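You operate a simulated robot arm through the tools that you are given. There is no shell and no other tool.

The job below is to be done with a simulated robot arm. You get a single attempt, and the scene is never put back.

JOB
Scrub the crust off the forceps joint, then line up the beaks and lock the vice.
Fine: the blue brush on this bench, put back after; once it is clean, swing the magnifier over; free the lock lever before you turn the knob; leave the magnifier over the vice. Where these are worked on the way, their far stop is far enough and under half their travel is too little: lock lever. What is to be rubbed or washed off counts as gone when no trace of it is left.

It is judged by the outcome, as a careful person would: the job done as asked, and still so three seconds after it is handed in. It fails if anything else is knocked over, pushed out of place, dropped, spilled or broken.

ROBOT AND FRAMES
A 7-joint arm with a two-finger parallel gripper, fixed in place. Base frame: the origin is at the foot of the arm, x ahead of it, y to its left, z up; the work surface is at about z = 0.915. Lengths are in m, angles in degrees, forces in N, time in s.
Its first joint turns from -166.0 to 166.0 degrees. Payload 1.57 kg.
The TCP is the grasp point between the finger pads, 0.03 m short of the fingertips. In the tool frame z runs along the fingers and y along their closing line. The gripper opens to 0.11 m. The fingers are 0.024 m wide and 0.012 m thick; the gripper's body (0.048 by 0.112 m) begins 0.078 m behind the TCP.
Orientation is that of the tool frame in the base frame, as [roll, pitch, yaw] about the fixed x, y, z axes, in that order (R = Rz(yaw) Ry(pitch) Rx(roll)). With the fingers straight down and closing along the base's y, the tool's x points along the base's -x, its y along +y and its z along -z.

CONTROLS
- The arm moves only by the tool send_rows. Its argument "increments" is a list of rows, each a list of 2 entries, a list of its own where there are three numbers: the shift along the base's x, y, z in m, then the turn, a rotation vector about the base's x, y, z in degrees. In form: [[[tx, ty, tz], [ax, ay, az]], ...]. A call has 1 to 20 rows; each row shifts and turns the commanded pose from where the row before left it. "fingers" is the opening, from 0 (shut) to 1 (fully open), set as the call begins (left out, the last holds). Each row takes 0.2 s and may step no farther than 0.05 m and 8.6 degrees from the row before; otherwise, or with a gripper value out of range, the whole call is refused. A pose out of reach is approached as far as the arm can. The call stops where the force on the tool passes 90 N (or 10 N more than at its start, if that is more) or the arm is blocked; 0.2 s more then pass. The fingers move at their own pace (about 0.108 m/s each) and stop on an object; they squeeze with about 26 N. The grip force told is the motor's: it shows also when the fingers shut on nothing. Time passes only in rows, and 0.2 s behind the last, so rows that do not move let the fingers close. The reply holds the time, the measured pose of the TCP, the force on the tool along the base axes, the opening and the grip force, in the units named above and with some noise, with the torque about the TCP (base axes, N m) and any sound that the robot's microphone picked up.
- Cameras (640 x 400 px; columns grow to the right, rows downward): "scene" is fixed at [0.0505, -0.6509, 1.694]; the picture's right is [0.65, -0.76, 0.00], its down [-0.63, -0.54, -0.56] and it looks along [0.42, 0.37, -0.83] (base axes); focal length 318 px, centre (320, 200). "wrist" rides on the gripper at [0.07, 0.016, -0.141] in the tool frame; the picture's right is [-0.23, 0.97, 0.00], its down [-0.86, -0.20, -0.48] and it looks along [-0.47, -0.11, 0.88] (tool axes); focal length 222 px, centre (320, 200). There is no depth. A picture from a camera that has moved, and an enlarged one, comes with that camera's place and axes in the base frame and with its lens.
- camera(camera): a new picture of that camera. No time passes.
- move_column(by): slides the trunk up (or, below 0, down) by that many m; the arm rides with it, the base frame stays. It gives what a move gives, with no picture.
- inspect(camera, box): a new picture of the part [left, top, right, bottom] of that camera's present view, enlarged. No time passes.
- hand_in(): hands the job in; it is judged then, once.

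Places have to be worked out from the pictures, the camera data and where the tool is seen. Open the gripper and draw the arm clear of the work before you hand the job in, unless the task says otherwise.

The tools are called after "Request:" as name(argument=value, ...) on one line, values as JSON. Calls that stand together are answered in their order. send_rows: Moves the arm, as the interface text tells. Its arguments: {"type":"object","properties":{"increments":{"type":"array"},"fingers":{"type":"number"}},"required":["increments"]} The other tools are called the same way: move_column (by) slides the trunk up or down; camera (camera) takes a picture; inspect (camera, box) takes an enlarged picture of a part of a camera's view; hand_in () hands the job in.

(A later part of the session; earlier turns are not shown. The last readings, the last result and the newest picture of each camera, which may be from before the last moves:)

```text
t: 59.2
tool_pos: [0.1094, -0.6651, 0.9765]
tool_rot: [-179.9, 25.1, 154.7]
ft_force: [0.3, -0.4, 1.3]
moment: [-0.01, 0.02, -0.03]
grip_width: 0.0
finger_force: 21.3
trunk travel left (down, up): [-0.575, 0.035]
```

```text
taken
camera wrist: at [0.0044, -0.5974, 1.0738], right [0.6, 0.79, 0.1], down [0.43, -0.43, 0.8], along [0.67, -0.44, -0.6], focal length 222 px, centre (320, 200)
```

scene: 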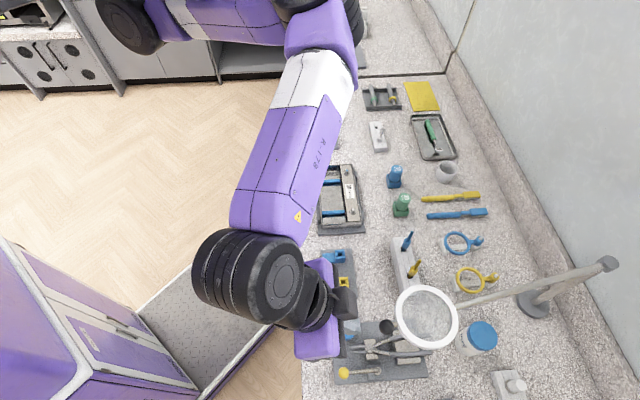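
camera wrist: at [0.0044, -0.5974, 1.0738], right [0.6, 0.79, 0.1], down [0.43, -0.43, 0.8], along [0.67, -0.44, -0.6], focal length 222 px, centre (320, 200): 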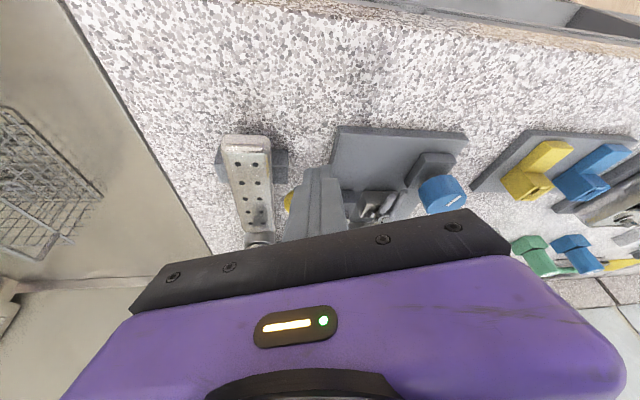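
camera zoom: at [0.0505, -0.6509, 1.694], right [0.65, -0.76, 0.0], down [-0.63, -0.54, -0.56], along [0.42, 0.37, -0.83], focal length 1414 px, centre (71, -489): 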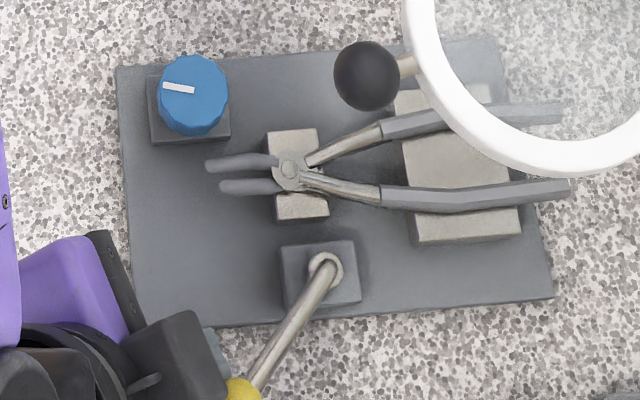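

The lever has turned about 50°. I'm continuing carefully, a few steps at a time, to find its far stop.

Request:
send_rows(increments=[[[-0.0019, -0.0067, 0], [0, 0, 2.5]], [[-0.0012, -0.0068, 0], [0, 0, 2.5]], [[-0.0006, -0.0069, 0], [0, 0, 2.5]], [[0, -0.0069, 0], [0, 0, 0]]])

Request:
inspect(camera="scene", box=[320, 310, 432, 400])

Request:
inspect(camera="wrist", box=[200, 110, 440, 250])

```text
t: 60.2
tool_pos: [0.1273, -0.6651, 0.9806]
tool_rot: [-180.0, 25.0, 162.1]
ft_force: [0.1, -0.1, -0.3]
moment: [0.04, 0.0, 0.0]
grip_width: 0.0002
finger_force: 21.6
out of reach, approached as far as the arm can: row 1, 2, 3
trunk travel left (down, up): [-0.575, 0.035]
```

```text
4.44 times, centred on (376, 355) of scene
camera zoom: at [0.0505, -0.6509, 1.694], right [0.65, -0.76, 0.0], down [-0.63, -0.54, -0.56], along [0.42, 0.37, -0.83], focal length 1414 px, centre (71, -489)
```

zoom: 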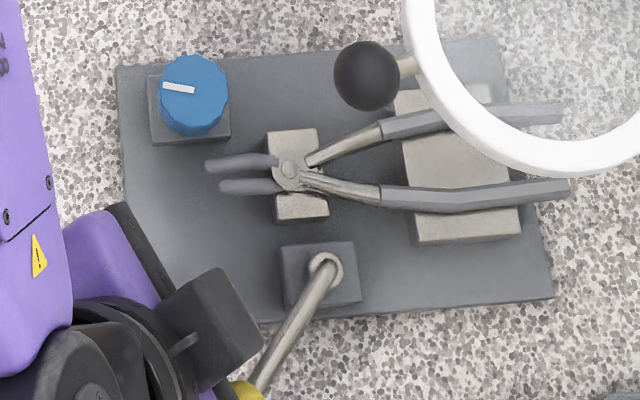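

```text
2.67 times, centred on (320, 180) of wrist
camera zoom: at [0.0158, -0.6117, 1.0785], right [0.5, 0.86, 0.1], down [0.48, -0.36, 0.8], along [0.72, -0.35, -0.6], focal length 592 px, centre (320, 253)
```

zoom: 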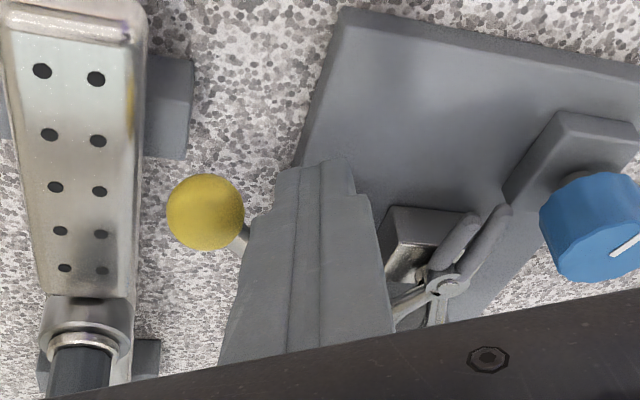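

The wrist hit a turn limit (yaw 162), so the tool drew back slightly. The lever now stands at about 185° (50° turned). I'm rotating the tool back in place to yaw of about 135, and then pushing on mainly in -y.

Request:
send_rows(increments=[[[0, 0, 0], [0, 0, -6.75]], [[0, 0, 0], [0, 0, -6.75]], [[0, 0, 0], [0, 0, -6.75]], [[0, 0, -0.003], [0, 0, -6.75]]])

Request:
inspect(camera="wrist", box=[200, 80, 440, 250])

Request:
inspect(camera="scene", box=[320, 310, 432, 400])

```text
t: 61.2
tool_pos: [0.1264, -0.6651, 0.9784]
tool_rot: [-179.9, 25.1, 135.0]
ft_force: [0.4, -0.3, 0.5]
moment: [0.0, -0.01, 0.0]
grip_width: 0.0
finger_force: 21.4
trunk travel left (down, up): [-0.575, 0.035]
```

```text
2.35 times, centred on (320, 165) of wrist
camera zoom: at [0.0515, -0.5669, 1.0757], right [0.83, 0.54, 0.1], down [0.26, -0.54, 0.8], along [0.48, -0.64, -0.6], focal length 523 px, centre (320, 282)
```

zoom: 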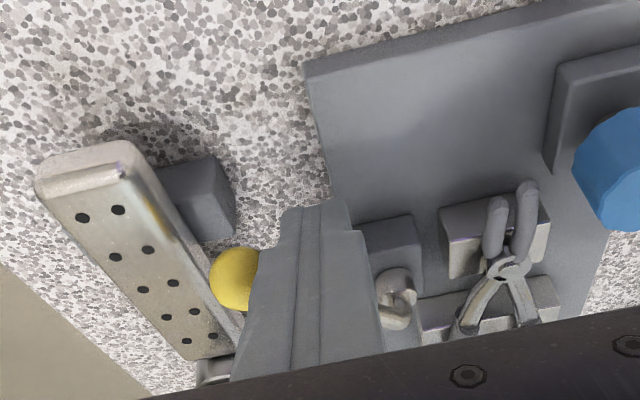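

```text
4.44 times, centred on (376, 355) of scene
camera zoom: at [0.0505, -0.6509, 1.694], right [0.65, -0.76, 0.0], down [-0.63, -0.54, -0.56], along [0.42, 0.37, -0.83], focal length 1414 px, centre (71, -489)
```

zoom: 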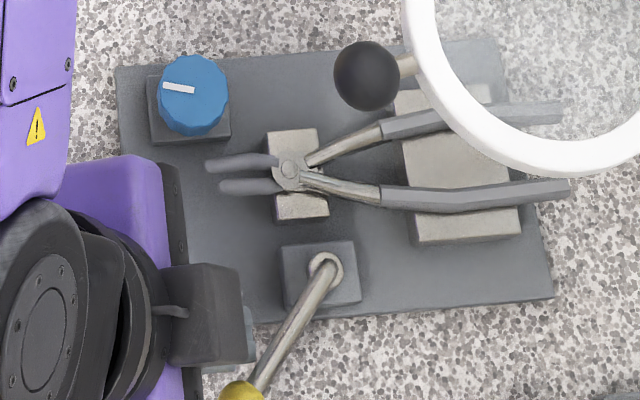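

The perforated bar's top is at z of about 0.954 and the lever ball's underside at about 0.956, so the ball just passes over it, but my fingertips must stay above 0.956. I'm raising the peg 12 mm and pushing on, watching force.

Request:
send_rows(increments=[[[-0.004, -0.001, 0.006], [0, 0, 0]], [[-0.0043, -0.003, 0.0056], [0, 0, 0]], [[0, -0.0095, 0], [0, 0, 0]], [[0, -0.0052, 0], [0, 0, 0]], [[0, -0.0052, 0], [0, 0, 0]]])

Request:
inspect(camera="wrist", box=[200, 80, 440, 250])

Request:
inspect(camera="scene", box=[320, 310, 432, 400])

```text
t: 62.4
tool_pos: [0.1166, -0.6816, 0.9865]
tool_rot: [179.4, 24.6, 134.9]
ft_force: [3.5, 60.1, 15.1]
moment: [0.91, -0.17, 0.53]
grip_width: 0.0
finger_force: 21.3
trunk travel left (down, up): [-0.575, 0.035]
```

```text
2.35 times, centred on (320, 165) of wrist
camera zoom: at [0.0416, -0.5854, 1.0862], right [0.83, 0.54, 0.1], down [0.26, -0.55, 0.79], along [0.49, -0.63, -0.61], focal length 523 px, centre (320, 282)
```

zoom: 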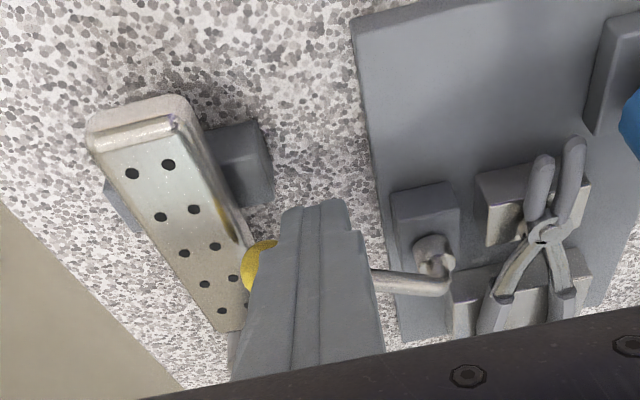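

```text
4.44 times, centred on (376, 355) of scene
camera zoom: at [0.0505, -0.6509, 1.694], right [0.65, -0.76, 0.0], down [-0.63, -0.54, -0.56], along [0.42, 0.37, -0.83], focal length 1414 px, centre (71, -489)
```

zoom: 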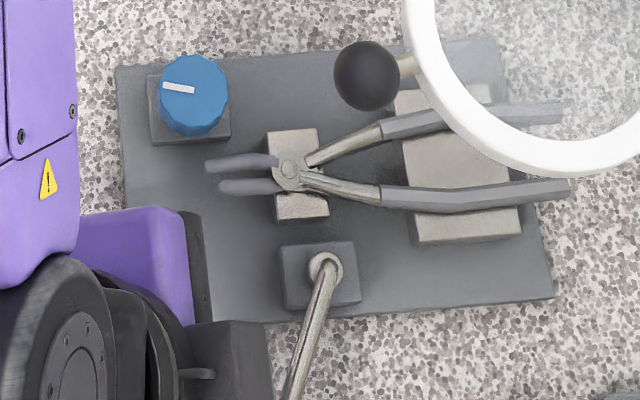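

The lever has turned about 62° and then resisted with 60 N, consistent with its far stop (the bar hasn't moved). I'm backing the peg off and checking that the lever stays freed.

Request:
send_rows(increments=[[[0, 0.006, 0], [0, 0, 0]], [[-0.002, 0.012, 0.005], [0, 0, 0]], [[-0.002, 0.012, 0.03], [0, 0, 0]], [[0, 0.005, 0.04], [0, 0, 0]], [[0, 0, 0.045], [0, 0, 0]], [[0.005, 0, 0.045], [0, 0, 0]], [[0.01, 0, 0.04], [0, 0, 0]]])

Request:
camera(camera="wrist")

Request:
inspect(camera="scene", box=[320, 310, 432, 400])

```text
t: 64.0
tool_pos: [0.13, -0.651, 1.1935]
tool_rot: [180.0, 25.0, 134.9]
ft_force: [-0.2, -0.3, 0.5]
moment: [0.01, -0.05, -0.02]
grip_width: 0.0
finger_force: 21.4
trunk travel left (down, up): [-0.575, 0.035]
```

```text
taken
camera wrist: at [0.0545, -0.5532, 1.2916], right [0.83, 0.54, 0.1], down [0.26, -0.55, 0.8], along [0.48, -0.64, -0.6], focal length 222 px, centre (320, 200)
```

wrist: 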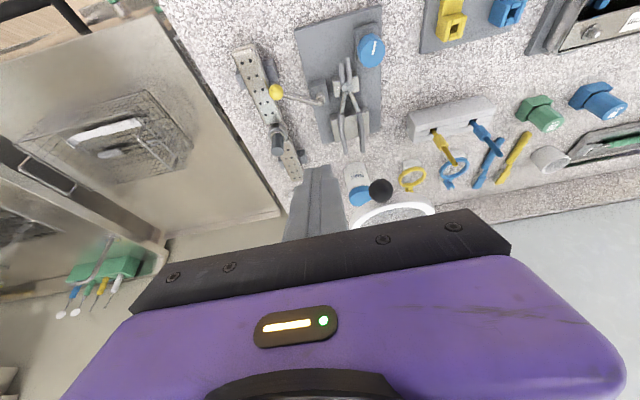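

```text
4.44 times, centred on (376, 355) of scene
camera zoom: at [0.0505, -0.6509, 1.694], right [0.65, -0.76, 0.0], down [-0.63, -0.54, -0.56], along [0.42, 0.37, -0.83], focal length 1414 px, centre (71, -489)
```

zoom: 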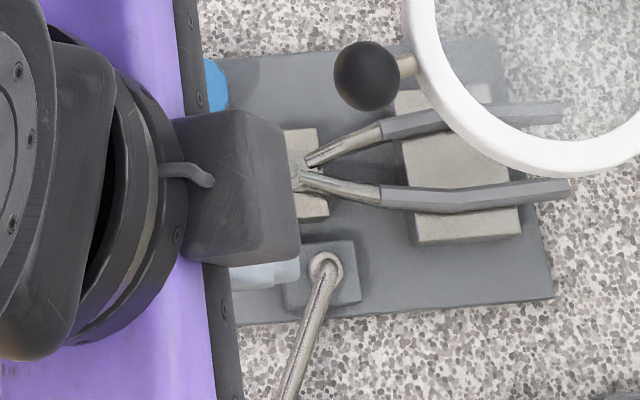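

The lever stays at its far position. I'll enlarge the wrist view to see the lever, bar, knob and beaks.

Request:
inspect(camera="wrist", box=[225, 0, 405, 160])

Request:
inspect(camera="wrist", box=[310, 20, 400, 110])

```text
2.50 times, centred on (315, 80) of wrist
camera zoom: at [0.0545, -0.5532, 1.2916], right [0.83, 0.54, 0.1], down [0.26, -0.55, 0.8], along [0.48, -0.64, -0.6], focal length 555 px, centre (332, 500)
```

zoom: 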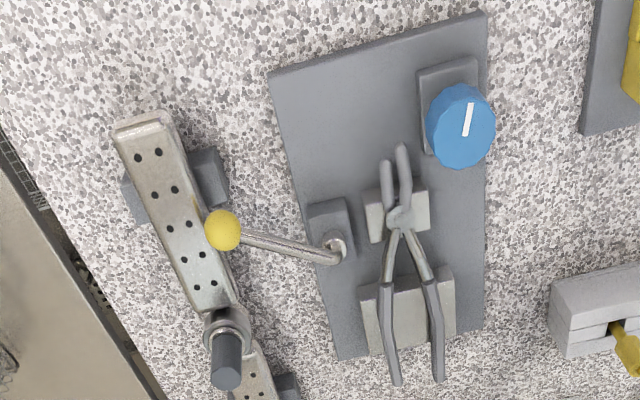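

```text
4.44 times, centred on (355, 65) of wrist
camera zoom: at [0.0545, -0.5532, 1.2916], right [0.83, 0.54, 0.1], down [0.26, -0.55, 0.8], along [0.48, -0.64, -0.6], focal length 987 px, centre (164, 800)
```

zoom: 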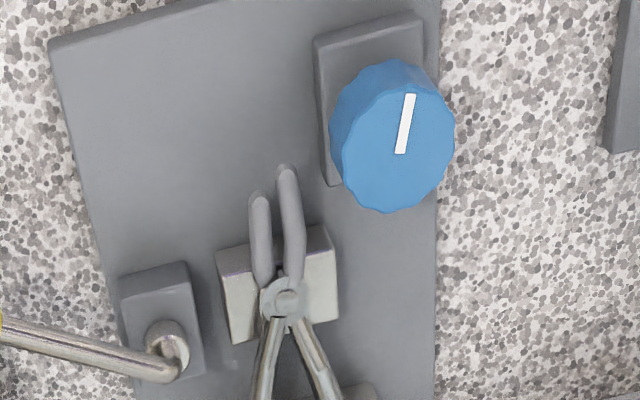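

The lever is freed. Next is the blue knob at about (0.204, -0.595), top z of about 0.968, radius 0.0185, which the beak tips pass close by. I'm swinging round at height with the tool leaning away from the magnifier and opening the fingers to about 0.06.

Request:
send_rows(increments=[[[0, 0.01, 0.03], [0, 0, -7.5]], [[0.005, 0.02, 0.01], [0, 0, -7.5]], [[0.01, 0.02, 0], [0, 0, -7.5]], [[0.01, 0.02, 0], [0, 0, -7.5]], [[0.01, 0.01, 0], [0, 0, -7.5]], [[0.01, 0.005, 0], [0, 0, -7.5]], [[0.01, 0, -0.02], [0, 0, -7.5]], [[0.01, -0.005, -0.03], [0, 0, -7.5]], [[0, 0, 0], [4.83, -1.29, 0]]], fingers=0.55)

Request:
camera(camera="wrist")

Request:
camera(camera="scene")

```text
t: 66.0
tool_pos: [0.194, -0.5737, 1.1827]
tool_rot: [-179.9, 20.1, 75.0]
ft_force: [-0.5, 0.4, -0.6]
moment: [-0.03, 0.07, 0.03]
grip_width: 0.0606
finger_force: 0.0
trunk travel left (down, up): [-0.575, 0.035]
```

```text
taken
camera wrist: at [0.2405, -0.4685, 1.2909], right [0.89, -0.46, 0.08], down [-0.36, -0.57, 0.74], along [-0.3, -0.69, -0.66], focal length 222 px, centre (320, 200)
```

wrist: 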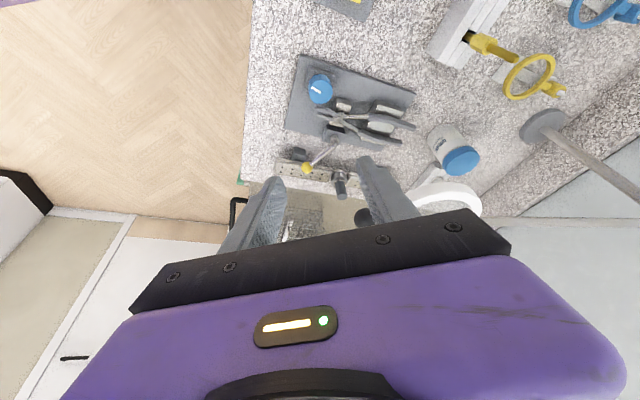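

```text
taken
```

scene: 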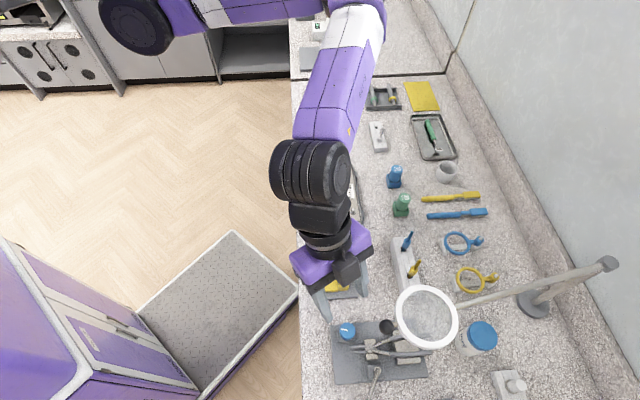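

The pose is good and reachable. I'll enlarge the view of the knob and beaks before descending.

Request:
inspect(camera="wrist", box=[280, 45, 420, 150])

Request:
inspect(camera="scene", box=[330, 310, 400, 370])

```text
3.81 times, centred on (350, 98) of wrist
camera zoom: at [0.2405, -0.4685, 1.2909], right [0.89, -0.46, 0.08], down [-0.36, -0.57, 0.74], along [-0.3, -0.69, -0.66], focal length 846 px, centre (206, 590)
```

zoom: 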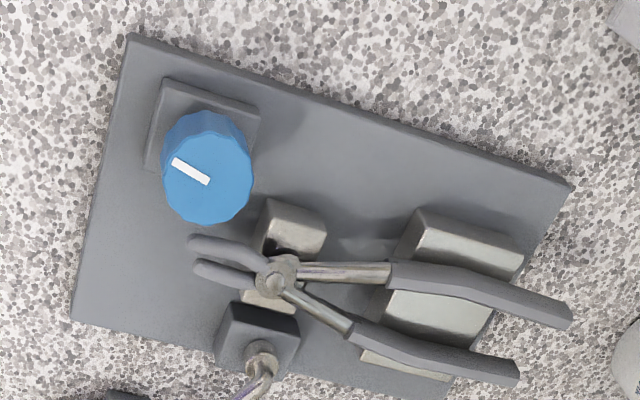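

```text
6.67 times, centred on (365, 340) of scene
camera zoom: at [0.0505, -0.6509, 1.694], right [0.65, -0.76, 0.0], down [-0.63, -0.54, -0.56], along [0.42, 0.37, -0.83], focal length 2120 px, centre (20, -733)
```

zoom: 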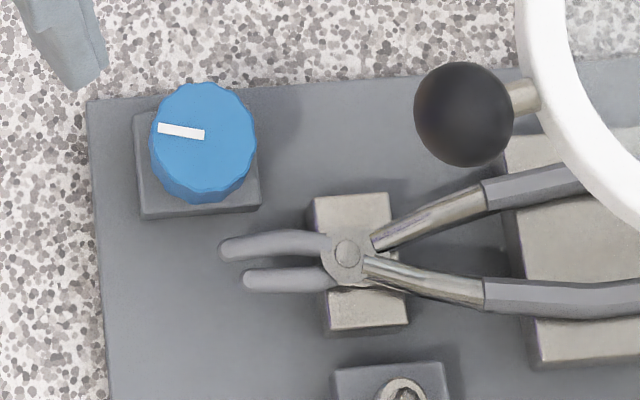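

The knob centre triangulates to (0.203, -0.597), top z of about 0.972, diameter about 0.034; the upper beak tip is 31 mm away at 232°, which my finger positions avoid. I'm descending over the knob.

Request:
send_rows(increments=[[[0.0027, -0.0042, -0.0382], [0, 0, 0]], [[0.0027, -0.0042, -0.0382], [0, 0, 0]], [[0.0027, -0.0042, -0.0382], [0, 0, 0]], [[0.0027, -0.0042, -0.0382], [0, 0, 0]]])

Request:
inspect(camera="wrist", box=[210, 60, 430, 220])

Request:
inspect(camera="scene", box=[310, 280, 450, 380])

```text
t: 67.0
tool_pos: [0.2047, -0.5911, 1.0281]
tool_rot: [180.0, 20.1, 75.1]
ft_force: [0.3, 0.6, 0.6]
moment: [0.01, 0.02, 0.05]
grip_width: 0.0606
finger_force: 0.1
trunk travel left (down, up): [-0.575, 0.035]
```

```text
2.50 times, centred on (320, 140) of wrist
camera zoom: at [0.2509, -0.486, 1.1366], right [0.89, -0.46, 0.08], down [-0.36, -0.57, 0.74], along [-0.3, -0.69, -0.66], focal length 555 px, centre (320, 350)
```

zoom: 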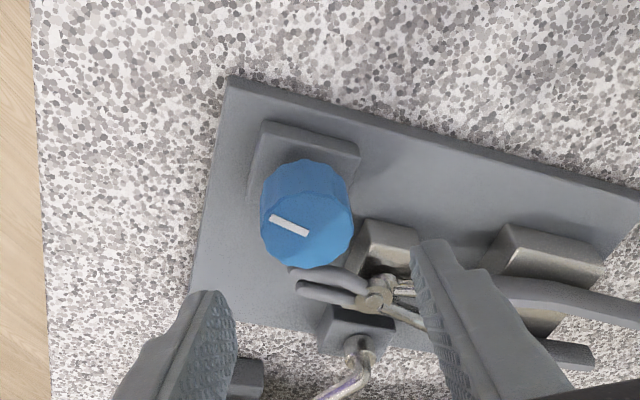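

```text
4.00 times, centred on (380, 330) of scene
camera zoom: at [0.0505, -0.6509, 1.694], right [0.65, -0.76, 0.0], down [-0.63, -0.54, -0.56], along [0.42, 0.37, -0.83], focal length 1272 px, centre (80, -320)
```

zoom: 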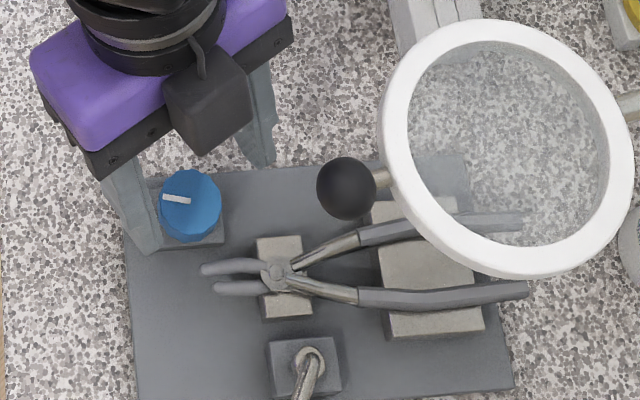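

The fingers straddle the knob. I'm descending the last 5 cm with a watch on force.

Request:
send_rows(increments=[[[0, 0, -0.015], [0, 0, 0]], [[0, 0, -0.015], [0, 0, 0]], [[0, 0, -0.012], [0, 0, 0]], [[0, 0, -0.008], [0, 0, 0]]])

Request:
inspect(camera="wrist", box=[210, 60, 430, 220])

Request:
inspect(camera="scene", box=[310, 280, 450, 380])

```text
t: 68.0
tool_pos: [0.2038, -0.5901, 0.9796]
tool_rot: [-180.0, 20.1, 75.0]
ft_force: [-0.3, 0.8, 1.0]
moment: [0.03, 0.03, 0.04]
grip_width: 0.0604
finger_force: 0.2
trunk travel left (down, up): [-0.575, 0.035]
```

```text
2.50 times, centred on (320, 140) of wrist
camera zoom: at [0.2503, -0.4851, 1.0885], right [0.89, -0.46, 0.08], down [-0.36, -0.57, 0.74], along [-0.3, -0.69, -0.66], focal length 555 px, centre (320, 350)
```

zoom: 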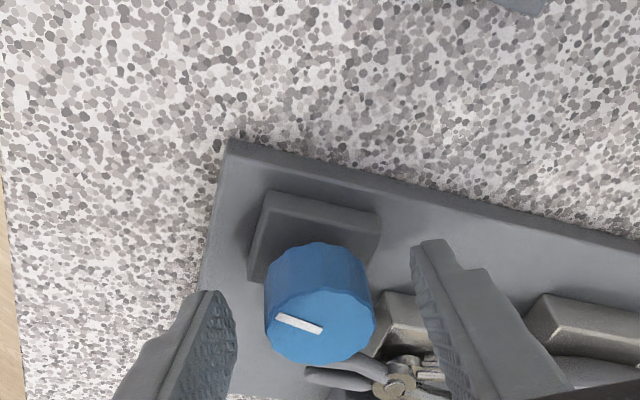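

```text
4.00 times, centred on (380, 330) of scene
camera zoom: at [0.0505, -0.6509, 1.694], right [0.65, -0.76, 0.0], down [-0.63, -0.54, -0.56], along [0.42, 0.37, -0.83], focal length 1272 px, centre (80, -320)
```

zoom: 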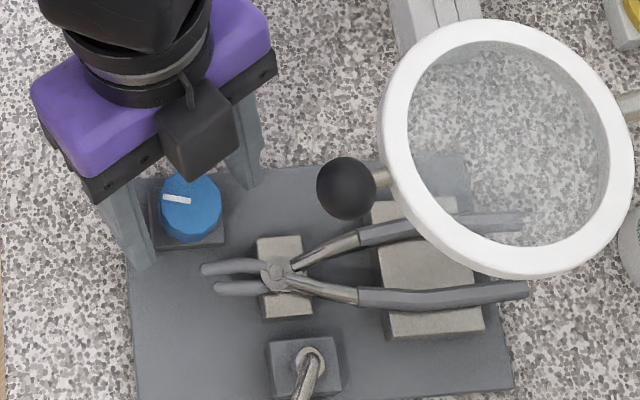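

The knob sits between the pads. I'm closing on it.

Request:
send_rows(increments=[[[0, 0, 0], [0, 0, 0]], [[0, 0, 0], [0, 0, 0]], [[0, 0, 0], [0, 0, 0]]], fingers=0)

Request:
inspect(camera="wrist", box=[210, 60, 430, 220])

Request:
inspect(camera="scene", box=[336, 310, 416, 370])

```text
t: 68.8
tool_pos: [0.2036, -0.5901, 0.9802]
tool_rot: [-179.9, 20.2, 74.9]
ft_force: [-4.4, 1.3, -2.6]
moment: [-0.77, 0.12, -0.03]
grip_width: 0.0328
finger_force: 41.0
trunk travel left (down, up): [-0.575, 0.035]
```

```text
2.50 times, centred on (320, 140) of wrist
camera zoom: at [0.2499, -0.485, 1.0885], right [0.89, -0.46, 0.08], down [-0.36, -0.57, 0.74], along [-0.3, -0.69, -0.66], focal length 555 px, centre (320, 350)
```

zoom: 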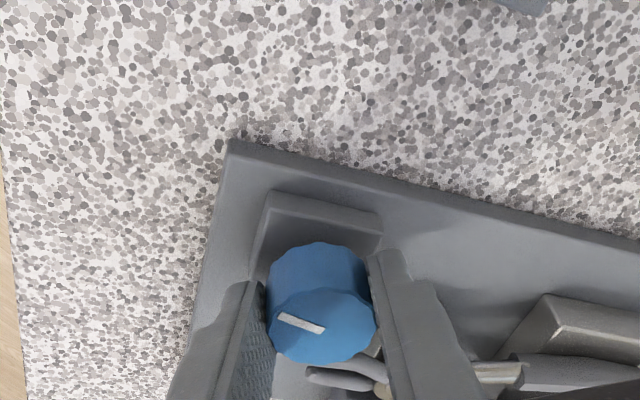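

```text
6.67 times, centred on (376, 340) of scene
camera zoom: at [0.0505, -0.6509, 1.694], right [0.65, -0.76, 0.0], down [-0.63, -0.54, -0.56], along [0.42, 0.37, -0.83], focal length 2120 px, centre (-53, -733)
```

zoom: 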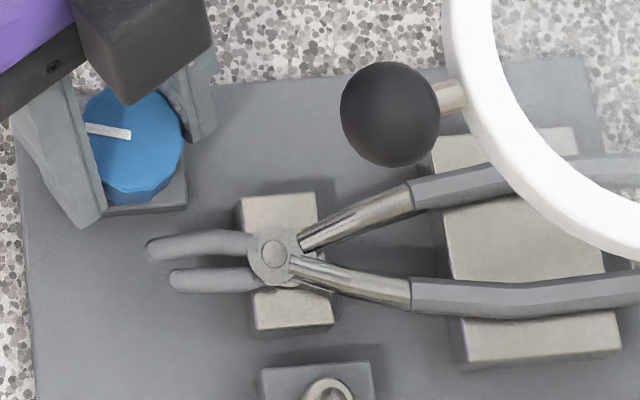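

The knob is gripped (0.033 m). I'm turning it a small test amount (10° clockwise seen from above) and watching the beaks.

Request:
send_rows(increments=[[[0.0006, 0, 0], [0, 0, -5]], [[0.0006, 0, 0], [0, 0, -5]], [[0, 0, 0], [0, 0, 0]]])

Request:
inspect(camera="scene", box=[336, 310, 416, 370])

```text
t: 69.6
tool_pos: [0.2052, -0.5916, 0.9795]
tool_rot: [-179.8, 20.1, 65.1]
ft_force: [-7.4, -5.0, -11.5]
moment: [-0.48, 0.01, -0.03]
grip_width: 0.0325
finger_force: 40.6
trunk travel left (down, up): [-0.575, 0.035]
```

```text
6.67 times, centred on (376, 340) of scene
camera zoom: at [0.0505, -0.6509, 1.694], right [0.65, -0.76, 0.0], down [-0.63, -0.54, -0.56], along [0.42, 0.37, -0.83], focal length 2120 px, centre (-53, -733)
```

zoom: 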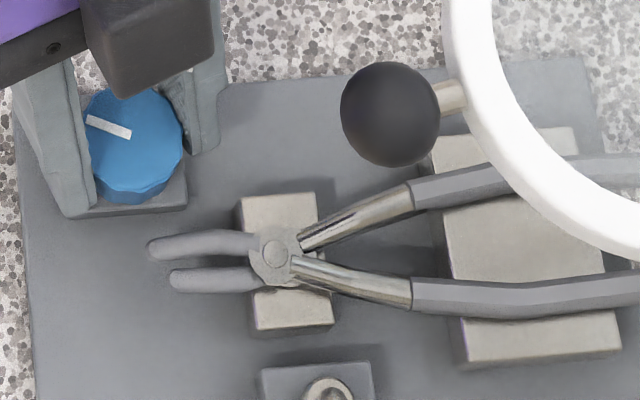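

The knob turned with the tool (the mark has rotated). I'll zoom strongly on the beaks to see how they responded.

Request:
inspect(camera="scene", box=[356, 341, 380, 356])

```text
16.00 times, centred on (368, 348) of scene
camera zoom: at [0.0505, -0.6509, 1.694], right [0.65, -0.76, 0.0], down [-0.63, -0.54, -0.56], along [0.42, 0.37, -0.83], focal length 5089 px, centre (-448, -2176)
```

zoom: 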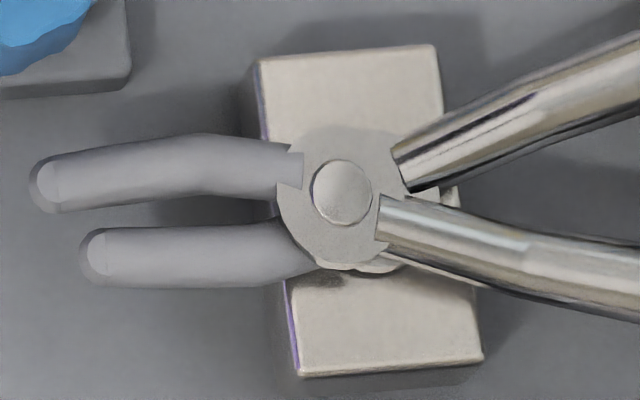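

Request:
inspect(camera="scene", box=[357, 337, 381, 352])

```text
16.00 times, centred on (369, 344) of scene
camera zoom: at [0.0505, -0.6509, 1.694], right [0.65, -0.76, 0.0], down [-0.63, -0.54, -0.56], along [0.42, 0.37, -0.83], focal length 5089 px, centre (-464, -2112)
```

zoom: 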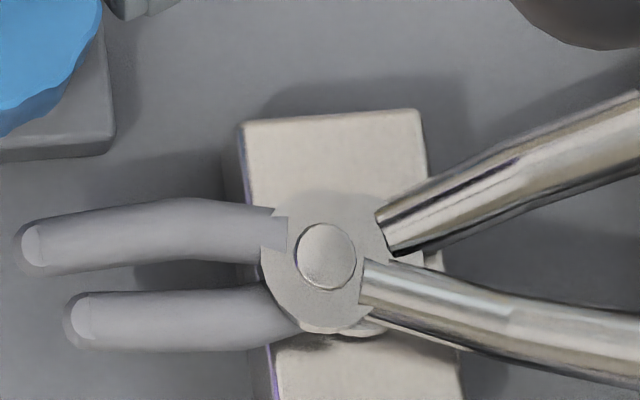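

There is a slight shift of the upper beak to the right (in the aligning direction, if small). I'll turn another 20° the same way and compare again.

Request:
send_rows(increments=[[[0.0006, -0.0001, 0], [0, 0, -5]], [[0.0006, -0.0001, 0], [0, 0, -5]], [[0.0006, -0.0002, 0], [0, 0, -5]], [[0.0006, -0.0002, 0], [0, 0, -5]], [[0, 0, 0], [0, 0, 0]]])

Request:
inspect(camera="scene", box=[357, 337, 381, 352])

Request:
inspect(camera="scene", box=[310, 280, 450, 380])

```text
t: 70.8
tool_pos: [0.2067, -0.591, 0.9811]
tool_rot: [-179.9, 20.2, 45.0]
ft_force: [-15.3, -11.1, -16.5]
moment: [-0.48, 0.08, 0.02]
grip_width: 0.0327
finger_force: 41.0
trunk travel left (down, up): [-0.575, 0.035]
```

```text
16.00 times, centred on (369, 344) of scene
camera zoom: at [0.0505, -0.6509, 1.694], right [0.65, -0.76, 0.0], down [-0.63, -0.54, -0.56], along [0.42, 0.37, -0.83], focal length 5089 px, centre (-464, -2112)
```

zoom: 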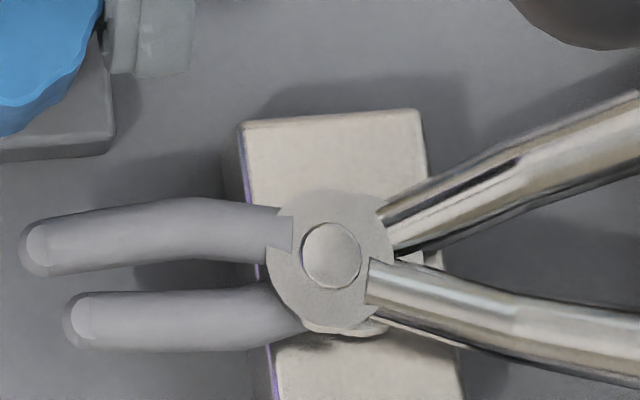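

```text
4.00 times, centred on (380, 330) of scene
camera zoom: at [0.0505, -0.6509, 1.694], right [0.65, -0.76, 0.0], down [-0.63, -0.54, -0.56], along [0.42, 0.37, -0.83], focal length 1272 px, centre (80, -320)
```

zoom: 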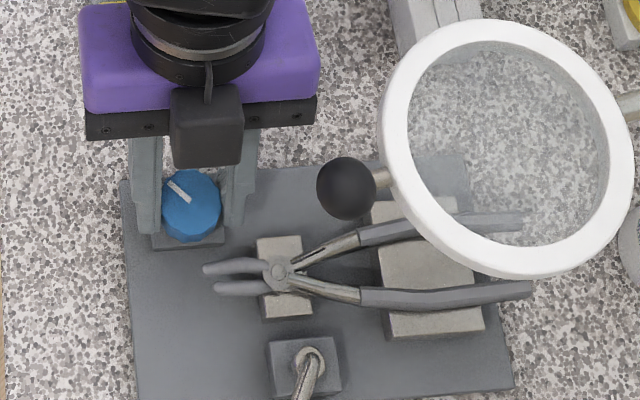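

The upper jaw slides along the forceps axis with the knob: about 1.3 mm per 30° in the right direction, with about 5 mm still to go (roughly 125° more). I'm releasing, lifting just clear of the knob, turning back to yaw 95 and re-gripping.

Request:
send_rows(increments=[[[0, 0, 0], [0, 0, 0]], [[0, 0, 0], [0, 0, 0]], [[0, 0, 0.018], [0, 0, 0]], [[0, 0, 0.02], [0, 0, 0]], [[-0.00076, 0.0002, 0], [0, 0, 7.14]], [[-0.00076, 0.0002, 0], [0, 0, 7.14]], [[-0.00076, 0.0002, 0], [0, 0, 7.14]], [[-0.00076, 0.0002, 0], [0, 0, 7.14]], [[-0.00076, 0.0002, 0], [0, 0, 7.14]], [[-0.00076, 0.0002, 0], [0, 0, 7.14]], [[-0.00076, 0.0002, 0], [0, 0, 7.14]]], fingers=0.52)

Request:
inspect(camera="wrist", box=[210, 60, 430, 220])

Request:
inspect(camera="scene", box=[310, 280, 450, 380])

```text
t: 73.2
tool_pos: [0.2031, -0.59, 1.0181]
tool_rot: [-179.8, 20.1, 95.2]
ft_force: [-0.3, -0.7, 0.0]
moment: [0.05, 0.02, -0.01]
grip_width: 0.0574
finger_force: 0.1
trunk travel left (down, up): [-0.575, 0.035]
```

```text
2.50 times, centred on (320, 140) of wrist
camera zoom: at [0.2099, -0.475, 1.1265], right [0.99, -0.12, 0.08], down [-0.14, -0.65, 0.74], along [-0.04, -0.75, -0.66], focal length 555 px, centre (320, 350)
```

zoom: 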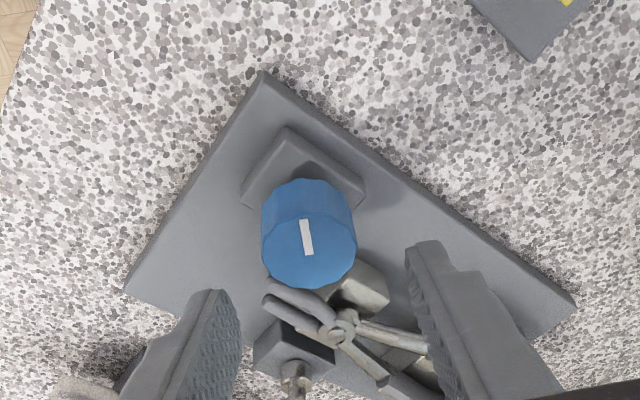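

```text
4.00 times, centred on (380, 330) of scene
camera zoom: at [0.0505, -0.6509, 1.694], right [0.65, -0.76, 0.0], down [-0.63, -0.54, -0.56], along [0.42, 0.37, -0.83], focal length 1272 px, centre (80, -320)
```

zoom: 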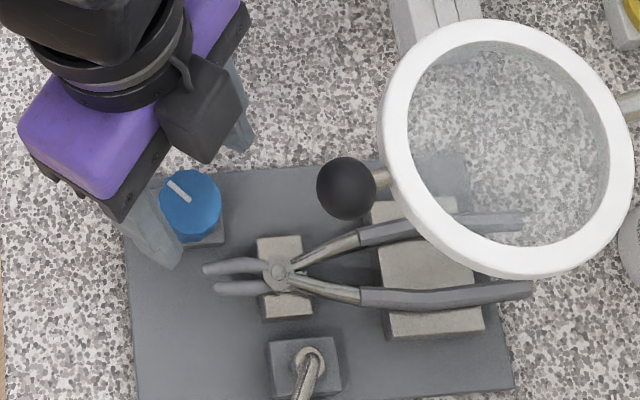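

The pads are lined up around the knob, but the left finger would come within about 3 mm of the beak tip. I'm rotating back 7° for more room, then lowering and gripping.

Request:
send_rows(increments=[[[0.0003, 0, 0], [0, 0, -7]], [[0, 0, -0.014], [0, 0, 0]], [[0, 0, -0.014], [0, 0, 0]], [[0, 0, -0.01], [0, 0, 0]], [[0, 0, 0], [0, 0, 0]]])

Request:
inspect(camera="wrist", box=[210, 60, 430, 220])

Request:
inspect(camera="scene", box=[336, 310, 416, 370])

```text
t: 74.4
tool_pos: [0.2027, -0.5894, 0.9798]
tool_rot: [180.0, 20.1, 88.1]
ft_force: [0.3, 0.3, -0.3]
moment: [0.03, -0.03, -0.03]
grip_width: 0.0572
finger_force: 0.1
trunk travel left (down, up): [-0.575, 0.035]
```

```text
2.50 times, centred on (320, 140) of wrist
camera zoom: at [0.2235, -0.4763, 1.0887], right [0.97, -0.25, 0.08], down [-0.22, -0.63, 0.74], along [-0.13, -0.73, -0.66], focal length 555 px, centre (320, 350)
```

zoom: 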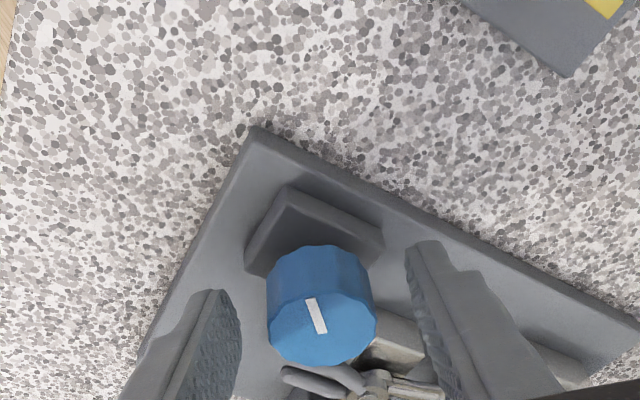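

```text
6.67 times, centred on (376, 340) of scene
camera zoom: at [0.0505, -0.6509, 1.694], right [0.65, -0.76, 0.0], down [-0.63, -0.54, -0.56], along [0.42, 0.37, -0.83], focal length 2120 px, centre (-53, -733)
```

zoom: 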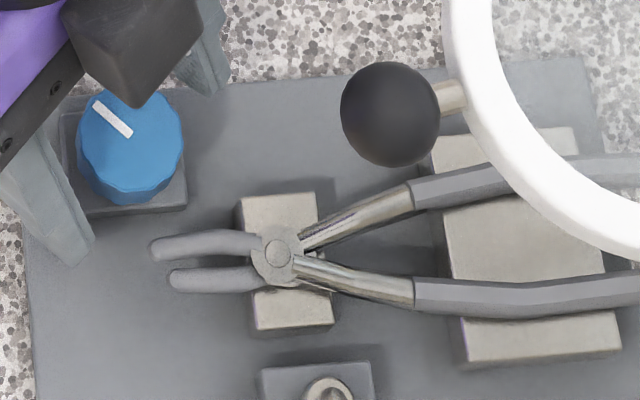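

Clear of the beaks, no contact forces. I'm gripping the knob and turning it another 48° clockwise.

Request:
send_rows(increments=[[[0, 0, 0], [0, 0, 0]], [[0, 0, 0], [0, 0, 0]], [[0.0006, 0, 0], [0, 0, -6]], [[0.0006, 0, 0], [0, 0, -6]], [[0.0007, -0.0001, 0], [0, 0, -6]], [[0.0006, -0.0002, 0], [0, 0, -6]], [[0.0006, -0.0003, 0], [0, 0, -6]], [[0.0006, -0.0003, 0], [0, 0, -6]], [[0.0005, -0.0004, 0], [0, 0, -6]], [[0.0005, -0.0004, 0], [0, 0, -6]], [[0, 0, 0], [0, 0, 0]]], fingers=0)

Request:
inspect(camera="scene", box=[357, 337, 381, 352])

Request:
inspect(camera="scene", box=[310, 280, 450, 380])

```text
t: 76.8
tool_pos: [0.2072, -0.5913, 0.9804]
tool_rot: [-180.0, 20.1, 43.0]
ft_force: [0.2, -3.5, -6.9]
moment: [0.29, -0.5, -0.01]
grip_width: 0.0337
finger_force: 41.5
out of reach, approached as far as the arm can: row 10
trunk travel left (down, up): [-0.575, 0.035]
```

```text
16.00 times, centred on (369, 344) of scene
camera zoom: at [0.0505, -0.6509, 1.694], right [0.65, -0.76, 0.0], down [-0.63, -0.54, -0.56], along [0.42, 0.37, -0.83], focal length 5089 px, centre (-464, -2112)
```

zoom: 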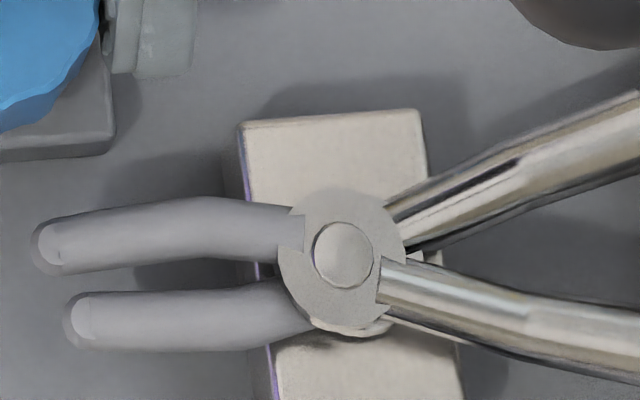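

```text
4.00 times, centred on (380, 330) of scene
camera zoom: at [0.0505, -0.6509, 1.694], right [0.65, -0.76, 0.0], down [-0.63, -0.54, -0.56], along [0.42, 0.37, -0.83], focal length 1272 px, centre (80, -320)
```

zoom: 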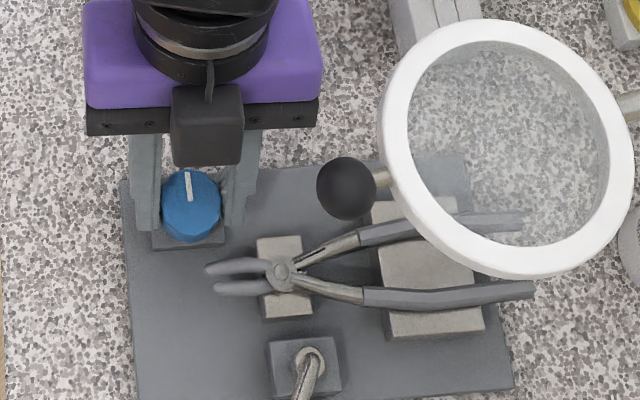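

After 75° the upper jaw has moved about 2.8 mm; the tips still differ by about 3.4 mm, so about 90° more. I'm re-gripping again and turning another 45°.

Request:
send_rows(increments=[[[0, 0, 0], [0, 0, 0]], [[0, 0, 0], [0, 0, 0]], [[0, 0, 0.018], [0, 0, 0]], [[0, 0, 0.02], [0, 0, 0]], [[-0.0006, 0.0003, 0], [0, 0, 7.5]], [[-0.0007, 0.0003, 0], [0, 0, 7.5]], [[-0.0007, 0.0003, 0], [0, 0, 7.5]], [[-0.0007, 0.0003, 0], [0, 0, 7.5]], [[-0.0007, 0.0002, 0], [0, 0, 7.5]], [[-0.0007, 0.0002, 0], [0, 0, 7.5]], [[0, 0, -0.014], [0, 0, 1]], [[0, 0, -0.014], [0, 0, 0]], [[0, 0, -0.01], [0, 0, 0]], [[0, 0, 0], [0, 0, 0]]], fingers=0.52)

Request:
inspect(camera="wrist", box=[210, 60, 430, 220])

Request:
inspect(camera="scene", box=[336, 310, 416, 370])

```text
t: 79.8
tool_pos: [0.2026, -0.5899, 0.9806]
tool_rot: [180.0, 20.0, 89.1]
ft_force: [0.3, 0.6, 0.2]
moment: [0.03, 0.0, -0.01]
grip_width: 0.0573
finger_force: 0.0
trunk travel left (down, up): [-0.575, 0.035]
```

```text
2.50 times, centred on (320, 140) of wrist
camera zoom: at [0.2219, -0.4769, 1.089], right [0.97, -0.23, 0.08], down [-0.21, -0.64, 0.74], along [-0.12, -0.74, -0.66], focal length 555 px, centre (320, 350)
```

zoom: 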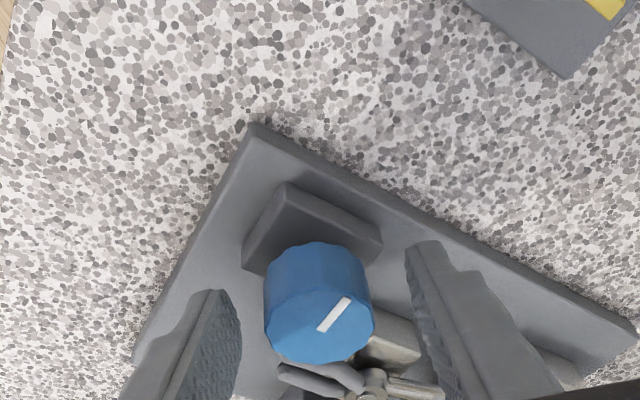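

```text
6.67 times, centred on (376, 340) of scene
camera zoom: at [0.0505, -0.6509, 1.694], right [0.65, -0.76, 0.0], down [-0.63, -0.54, -0.56], along [0.42, 0.37, -0.83], focal length 2120 px, centre (-53, -733)
```

zoom: 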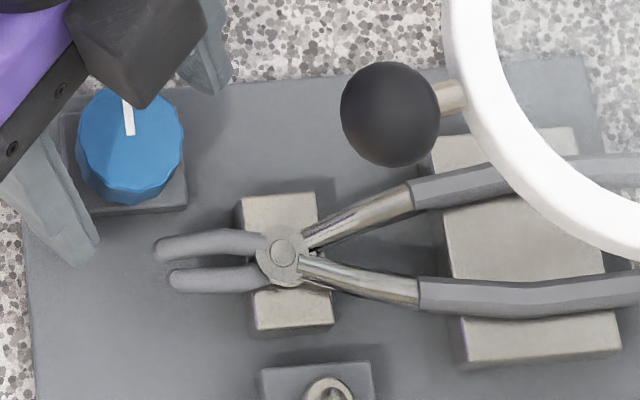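

The knob held its position. I'm gripping and turning another 45° clockwise.

Request:
send_rows(increments=[[[0, 0, 0], [0, 0, 0]], [[0, 0, 0], [0, 0, 0]], [[0.0006, 0, 0], [0, 0, -5.6]], [[0.0006, 0, 0], [0, 0, -5.6]], [[0.0007, -0.0001, 0], [0, 0, -5.6]], [[0.0006, -0.0002, 0], [0, 0, -5.6]], [[0.0006, -0.0003, 0], [0, 0, -5.6]], [[0.0006, -0.0003, 0], [0, 0, -5.6]], [[0.0005, -0.0003, 0], [0, 0, -5.6]], [[0.0005, -0.0004, 0], [0, 0, -5.6]], [[0, 0, 0], [0, 0, 0]]], fingers=0)

Request:
inspect(camera="scene", box=[357, 337, 381, 352])

Request:
inspect(camera="scene", box=[310, 280, 450, 380])

```text
t: 82.2
tool_pos: [0.2073, -0.5917, 0.9807]
tool_rot: [-179.9, 20.1, 44.2]
ft_force: [-16.4, -13.0, -11.1]
moment: [-0.71, 0.35, -0.01]
grip_width: 0.0327
finger_force: 41.7
trunk travel left (down, up): [-0.575, 0.035]
```

```text
16.00 times, centred on (369, 344) of scene
camera zoom: at [0.0505, -0.6509, 1.694], right [0.65, -0.76, 0.0], down [-0.63, -0.54, -0.56], along [0.42, 0.37, -0.83], focal length 5089 px, centre (-464, -2112)
```

zoom: 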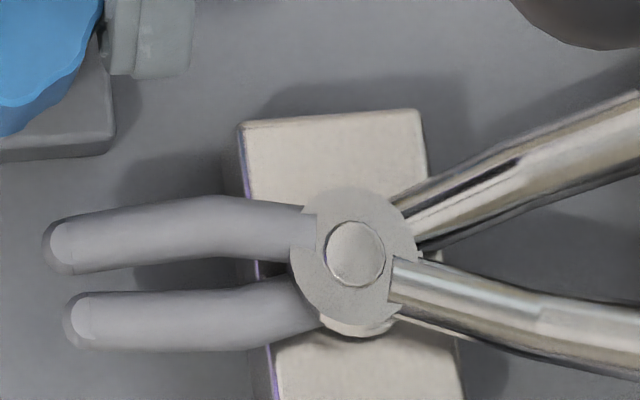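

```text
4.00 times, centred on (380, 330) of scene
camera zoom: at [0.0505, -0.6509, 1.694], right [0.65, -0.76, 0.0], down [-0.63, -0.54, -0.56], along [0.42, 0.37, -0.83], focal length 1272 px, centre (80, -320)
```

zoom: 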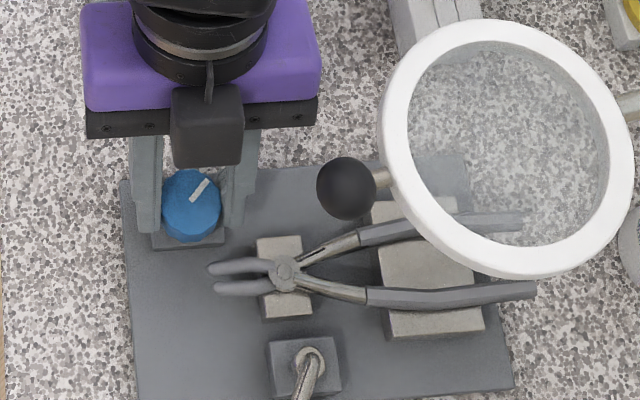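

Total turned is 120°, and the tips are now about 1.7 mm apart along the axis. I'm re-gripping once more and turning about 38°, then I'll measure carefully.

Request:
send_rows(increments=[[[0, 0, 0], [0, 0, 0]], [[0, 0, 0], [0, 0, 0]], [[0, 0, 0.018], [0, 0, 0]], [[0, 0, 0.02], [0, 0, 0]], [[-0.0006, 0.0003, 0], [0, 0, 7.3]], [[-0.0007, 0.0003, 0], [0, 0, 7.3]], [[-0.0007, 0.0003, 0], [0, 0, 7.3]], [[-0.0007, 0.0003, 0], [0, 0, 7.3]], [[-0.0007, 0.0002, 0], [0, 0, 7.3]], [[-0.0007, 0.0002, 0], [0, 0, 7.3]], [[0, 0, -0.014], [0, 0, 0]], [[0, 0, -0.014], [0, 0, 0]], [[0, 0, -0.01], [0, 0, 0]], [[0, 0, 0], [0, 0, 0]]], fingers=0.52)

Request:
inspect(camera="wrist", box=[210, 60, 430, 220])

Request:
inspect(camera="scene", box=[357, 337, 381, 352])

```text
t: 85.2
tool_pos: [0.2048, -0.5887, 0.9811]
tool_rot: [-179.9, 20.2, 88.2]
ft_force: [0.0, 0.0, 0.0]
moment: [0.03, 0.05, 0.0]
grip_width: 0.0571
finger_force: 0.1
trunk travel left (down, up): [-0.575, 0.035]
```

```text
2.50 times, centred on (320, 140) of wrist
camera zoom: at [0.2251, -0.4769, 1.0895], right [0.97, -0.25, 0.08], down [-0.22, -0.63, 0.74], along [-0.13, -0.73, -0.66], focal length 555 px, centre (320, 350)
```

zoom: 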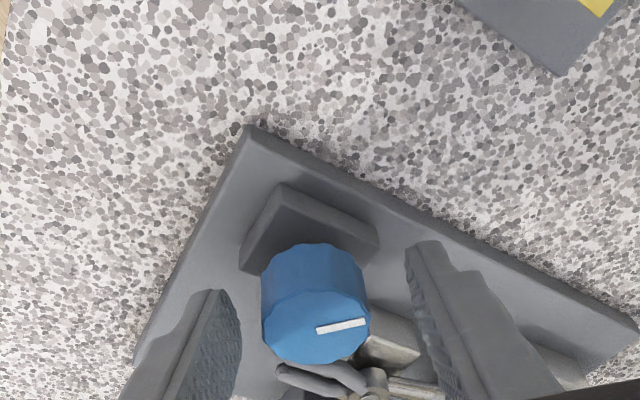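

```text
16.00 times, centred on (369, 344) of scene
camera zoom: at [0.0505, -0.6509, 1.694], right [0.65, -0.76, 0.0], down [-0.63, -0.54, -0.56], along [0.42, 0.37, -0.83], focal length 5089 px, centre (-464, -2112)
```

zoom: 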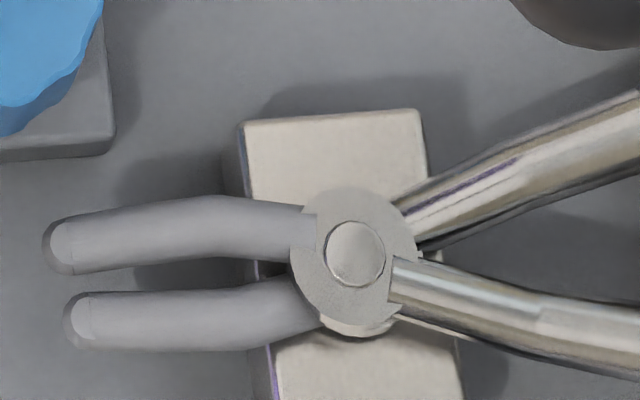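

Request:
send_rows(increments=[[[-0.0008, -0.0005, 0], [0, 0, 0]], [[0, 0, 0], [0, 0, 0]], [[0, 0, 0], [0, 0, 0]], [[0.0006, 0, 0], [0, 0, -5.4]], [[0.0006, 0, 0], [0, 0, -5.4]], [[0.0007, -0.0001, 0], [0, 0, -5.4]], [[0.0006, -0.0002, 0], [0, 0, -5.4]], [[0.0006, -0.0003, 0], [0, 0, -5.4]], [[0.0006, -0.0003, 0], [0, 0, -5.4]], [[0.0005, -0.0003, 0], [0, 0, -5.4]], [[0, 0, 0], [0, 0, 0]]], fingers=0)

Request:
inspect(camera="scene", box=[357, 337, 381, 352])

Request:
inspect(camera="scene", box=[310, 280, 450, 380])

```text
t: 87.6
tool_pos: [0.2083, -0.5914, 0.9806]
tool_rot: [-179.9, 20.2, 50.3]
ft_force: [-10.4, 2.2, 3.4]
moment: [-0.95, 0.42, -0.07]
grip_width: 0.0336
finger_force: 41.2
trunk travel left (down, up): [-0.575, 0.035]
```

```text
16.00 times, centred on (369, 344) of scene
camera zoom: at [0.0505, -0.6509, 1.694], right [0.65, -0.76, 0.0], down [-0.63, -0.54, -0.56], along [0.42, 0.37, -0.83], focal length 5089 px, centre (-464, -2112)
```

zoom: 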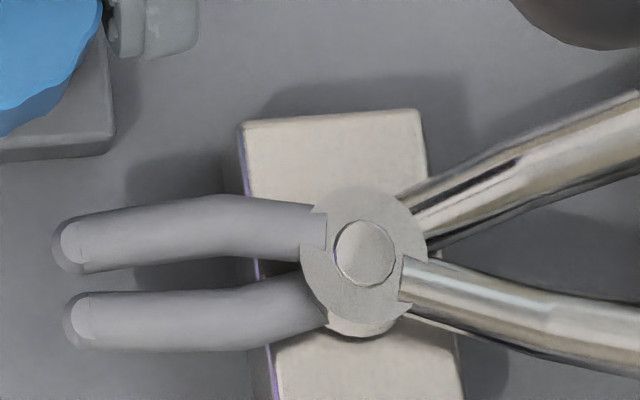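

```text
4.00 times, centred on (380, 330) of scene
camera zoom: at [0.0505, -0.6509, 1.694], right [0.65, -0.76, 0.0], down [-0.63, -0.54, -0.56], along [0.42, 0.37, -0.83], focal length 1272 px, centre (80, -320)
```

zoom: 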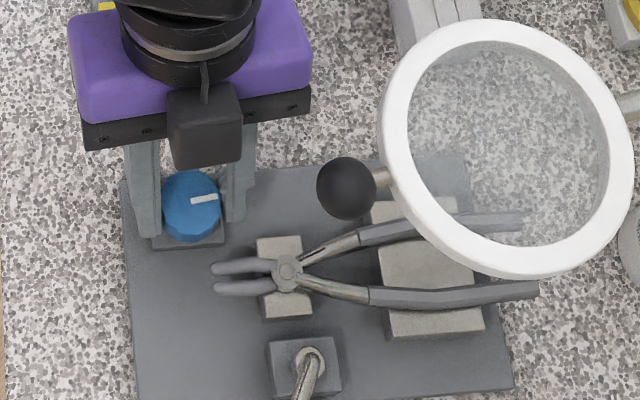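

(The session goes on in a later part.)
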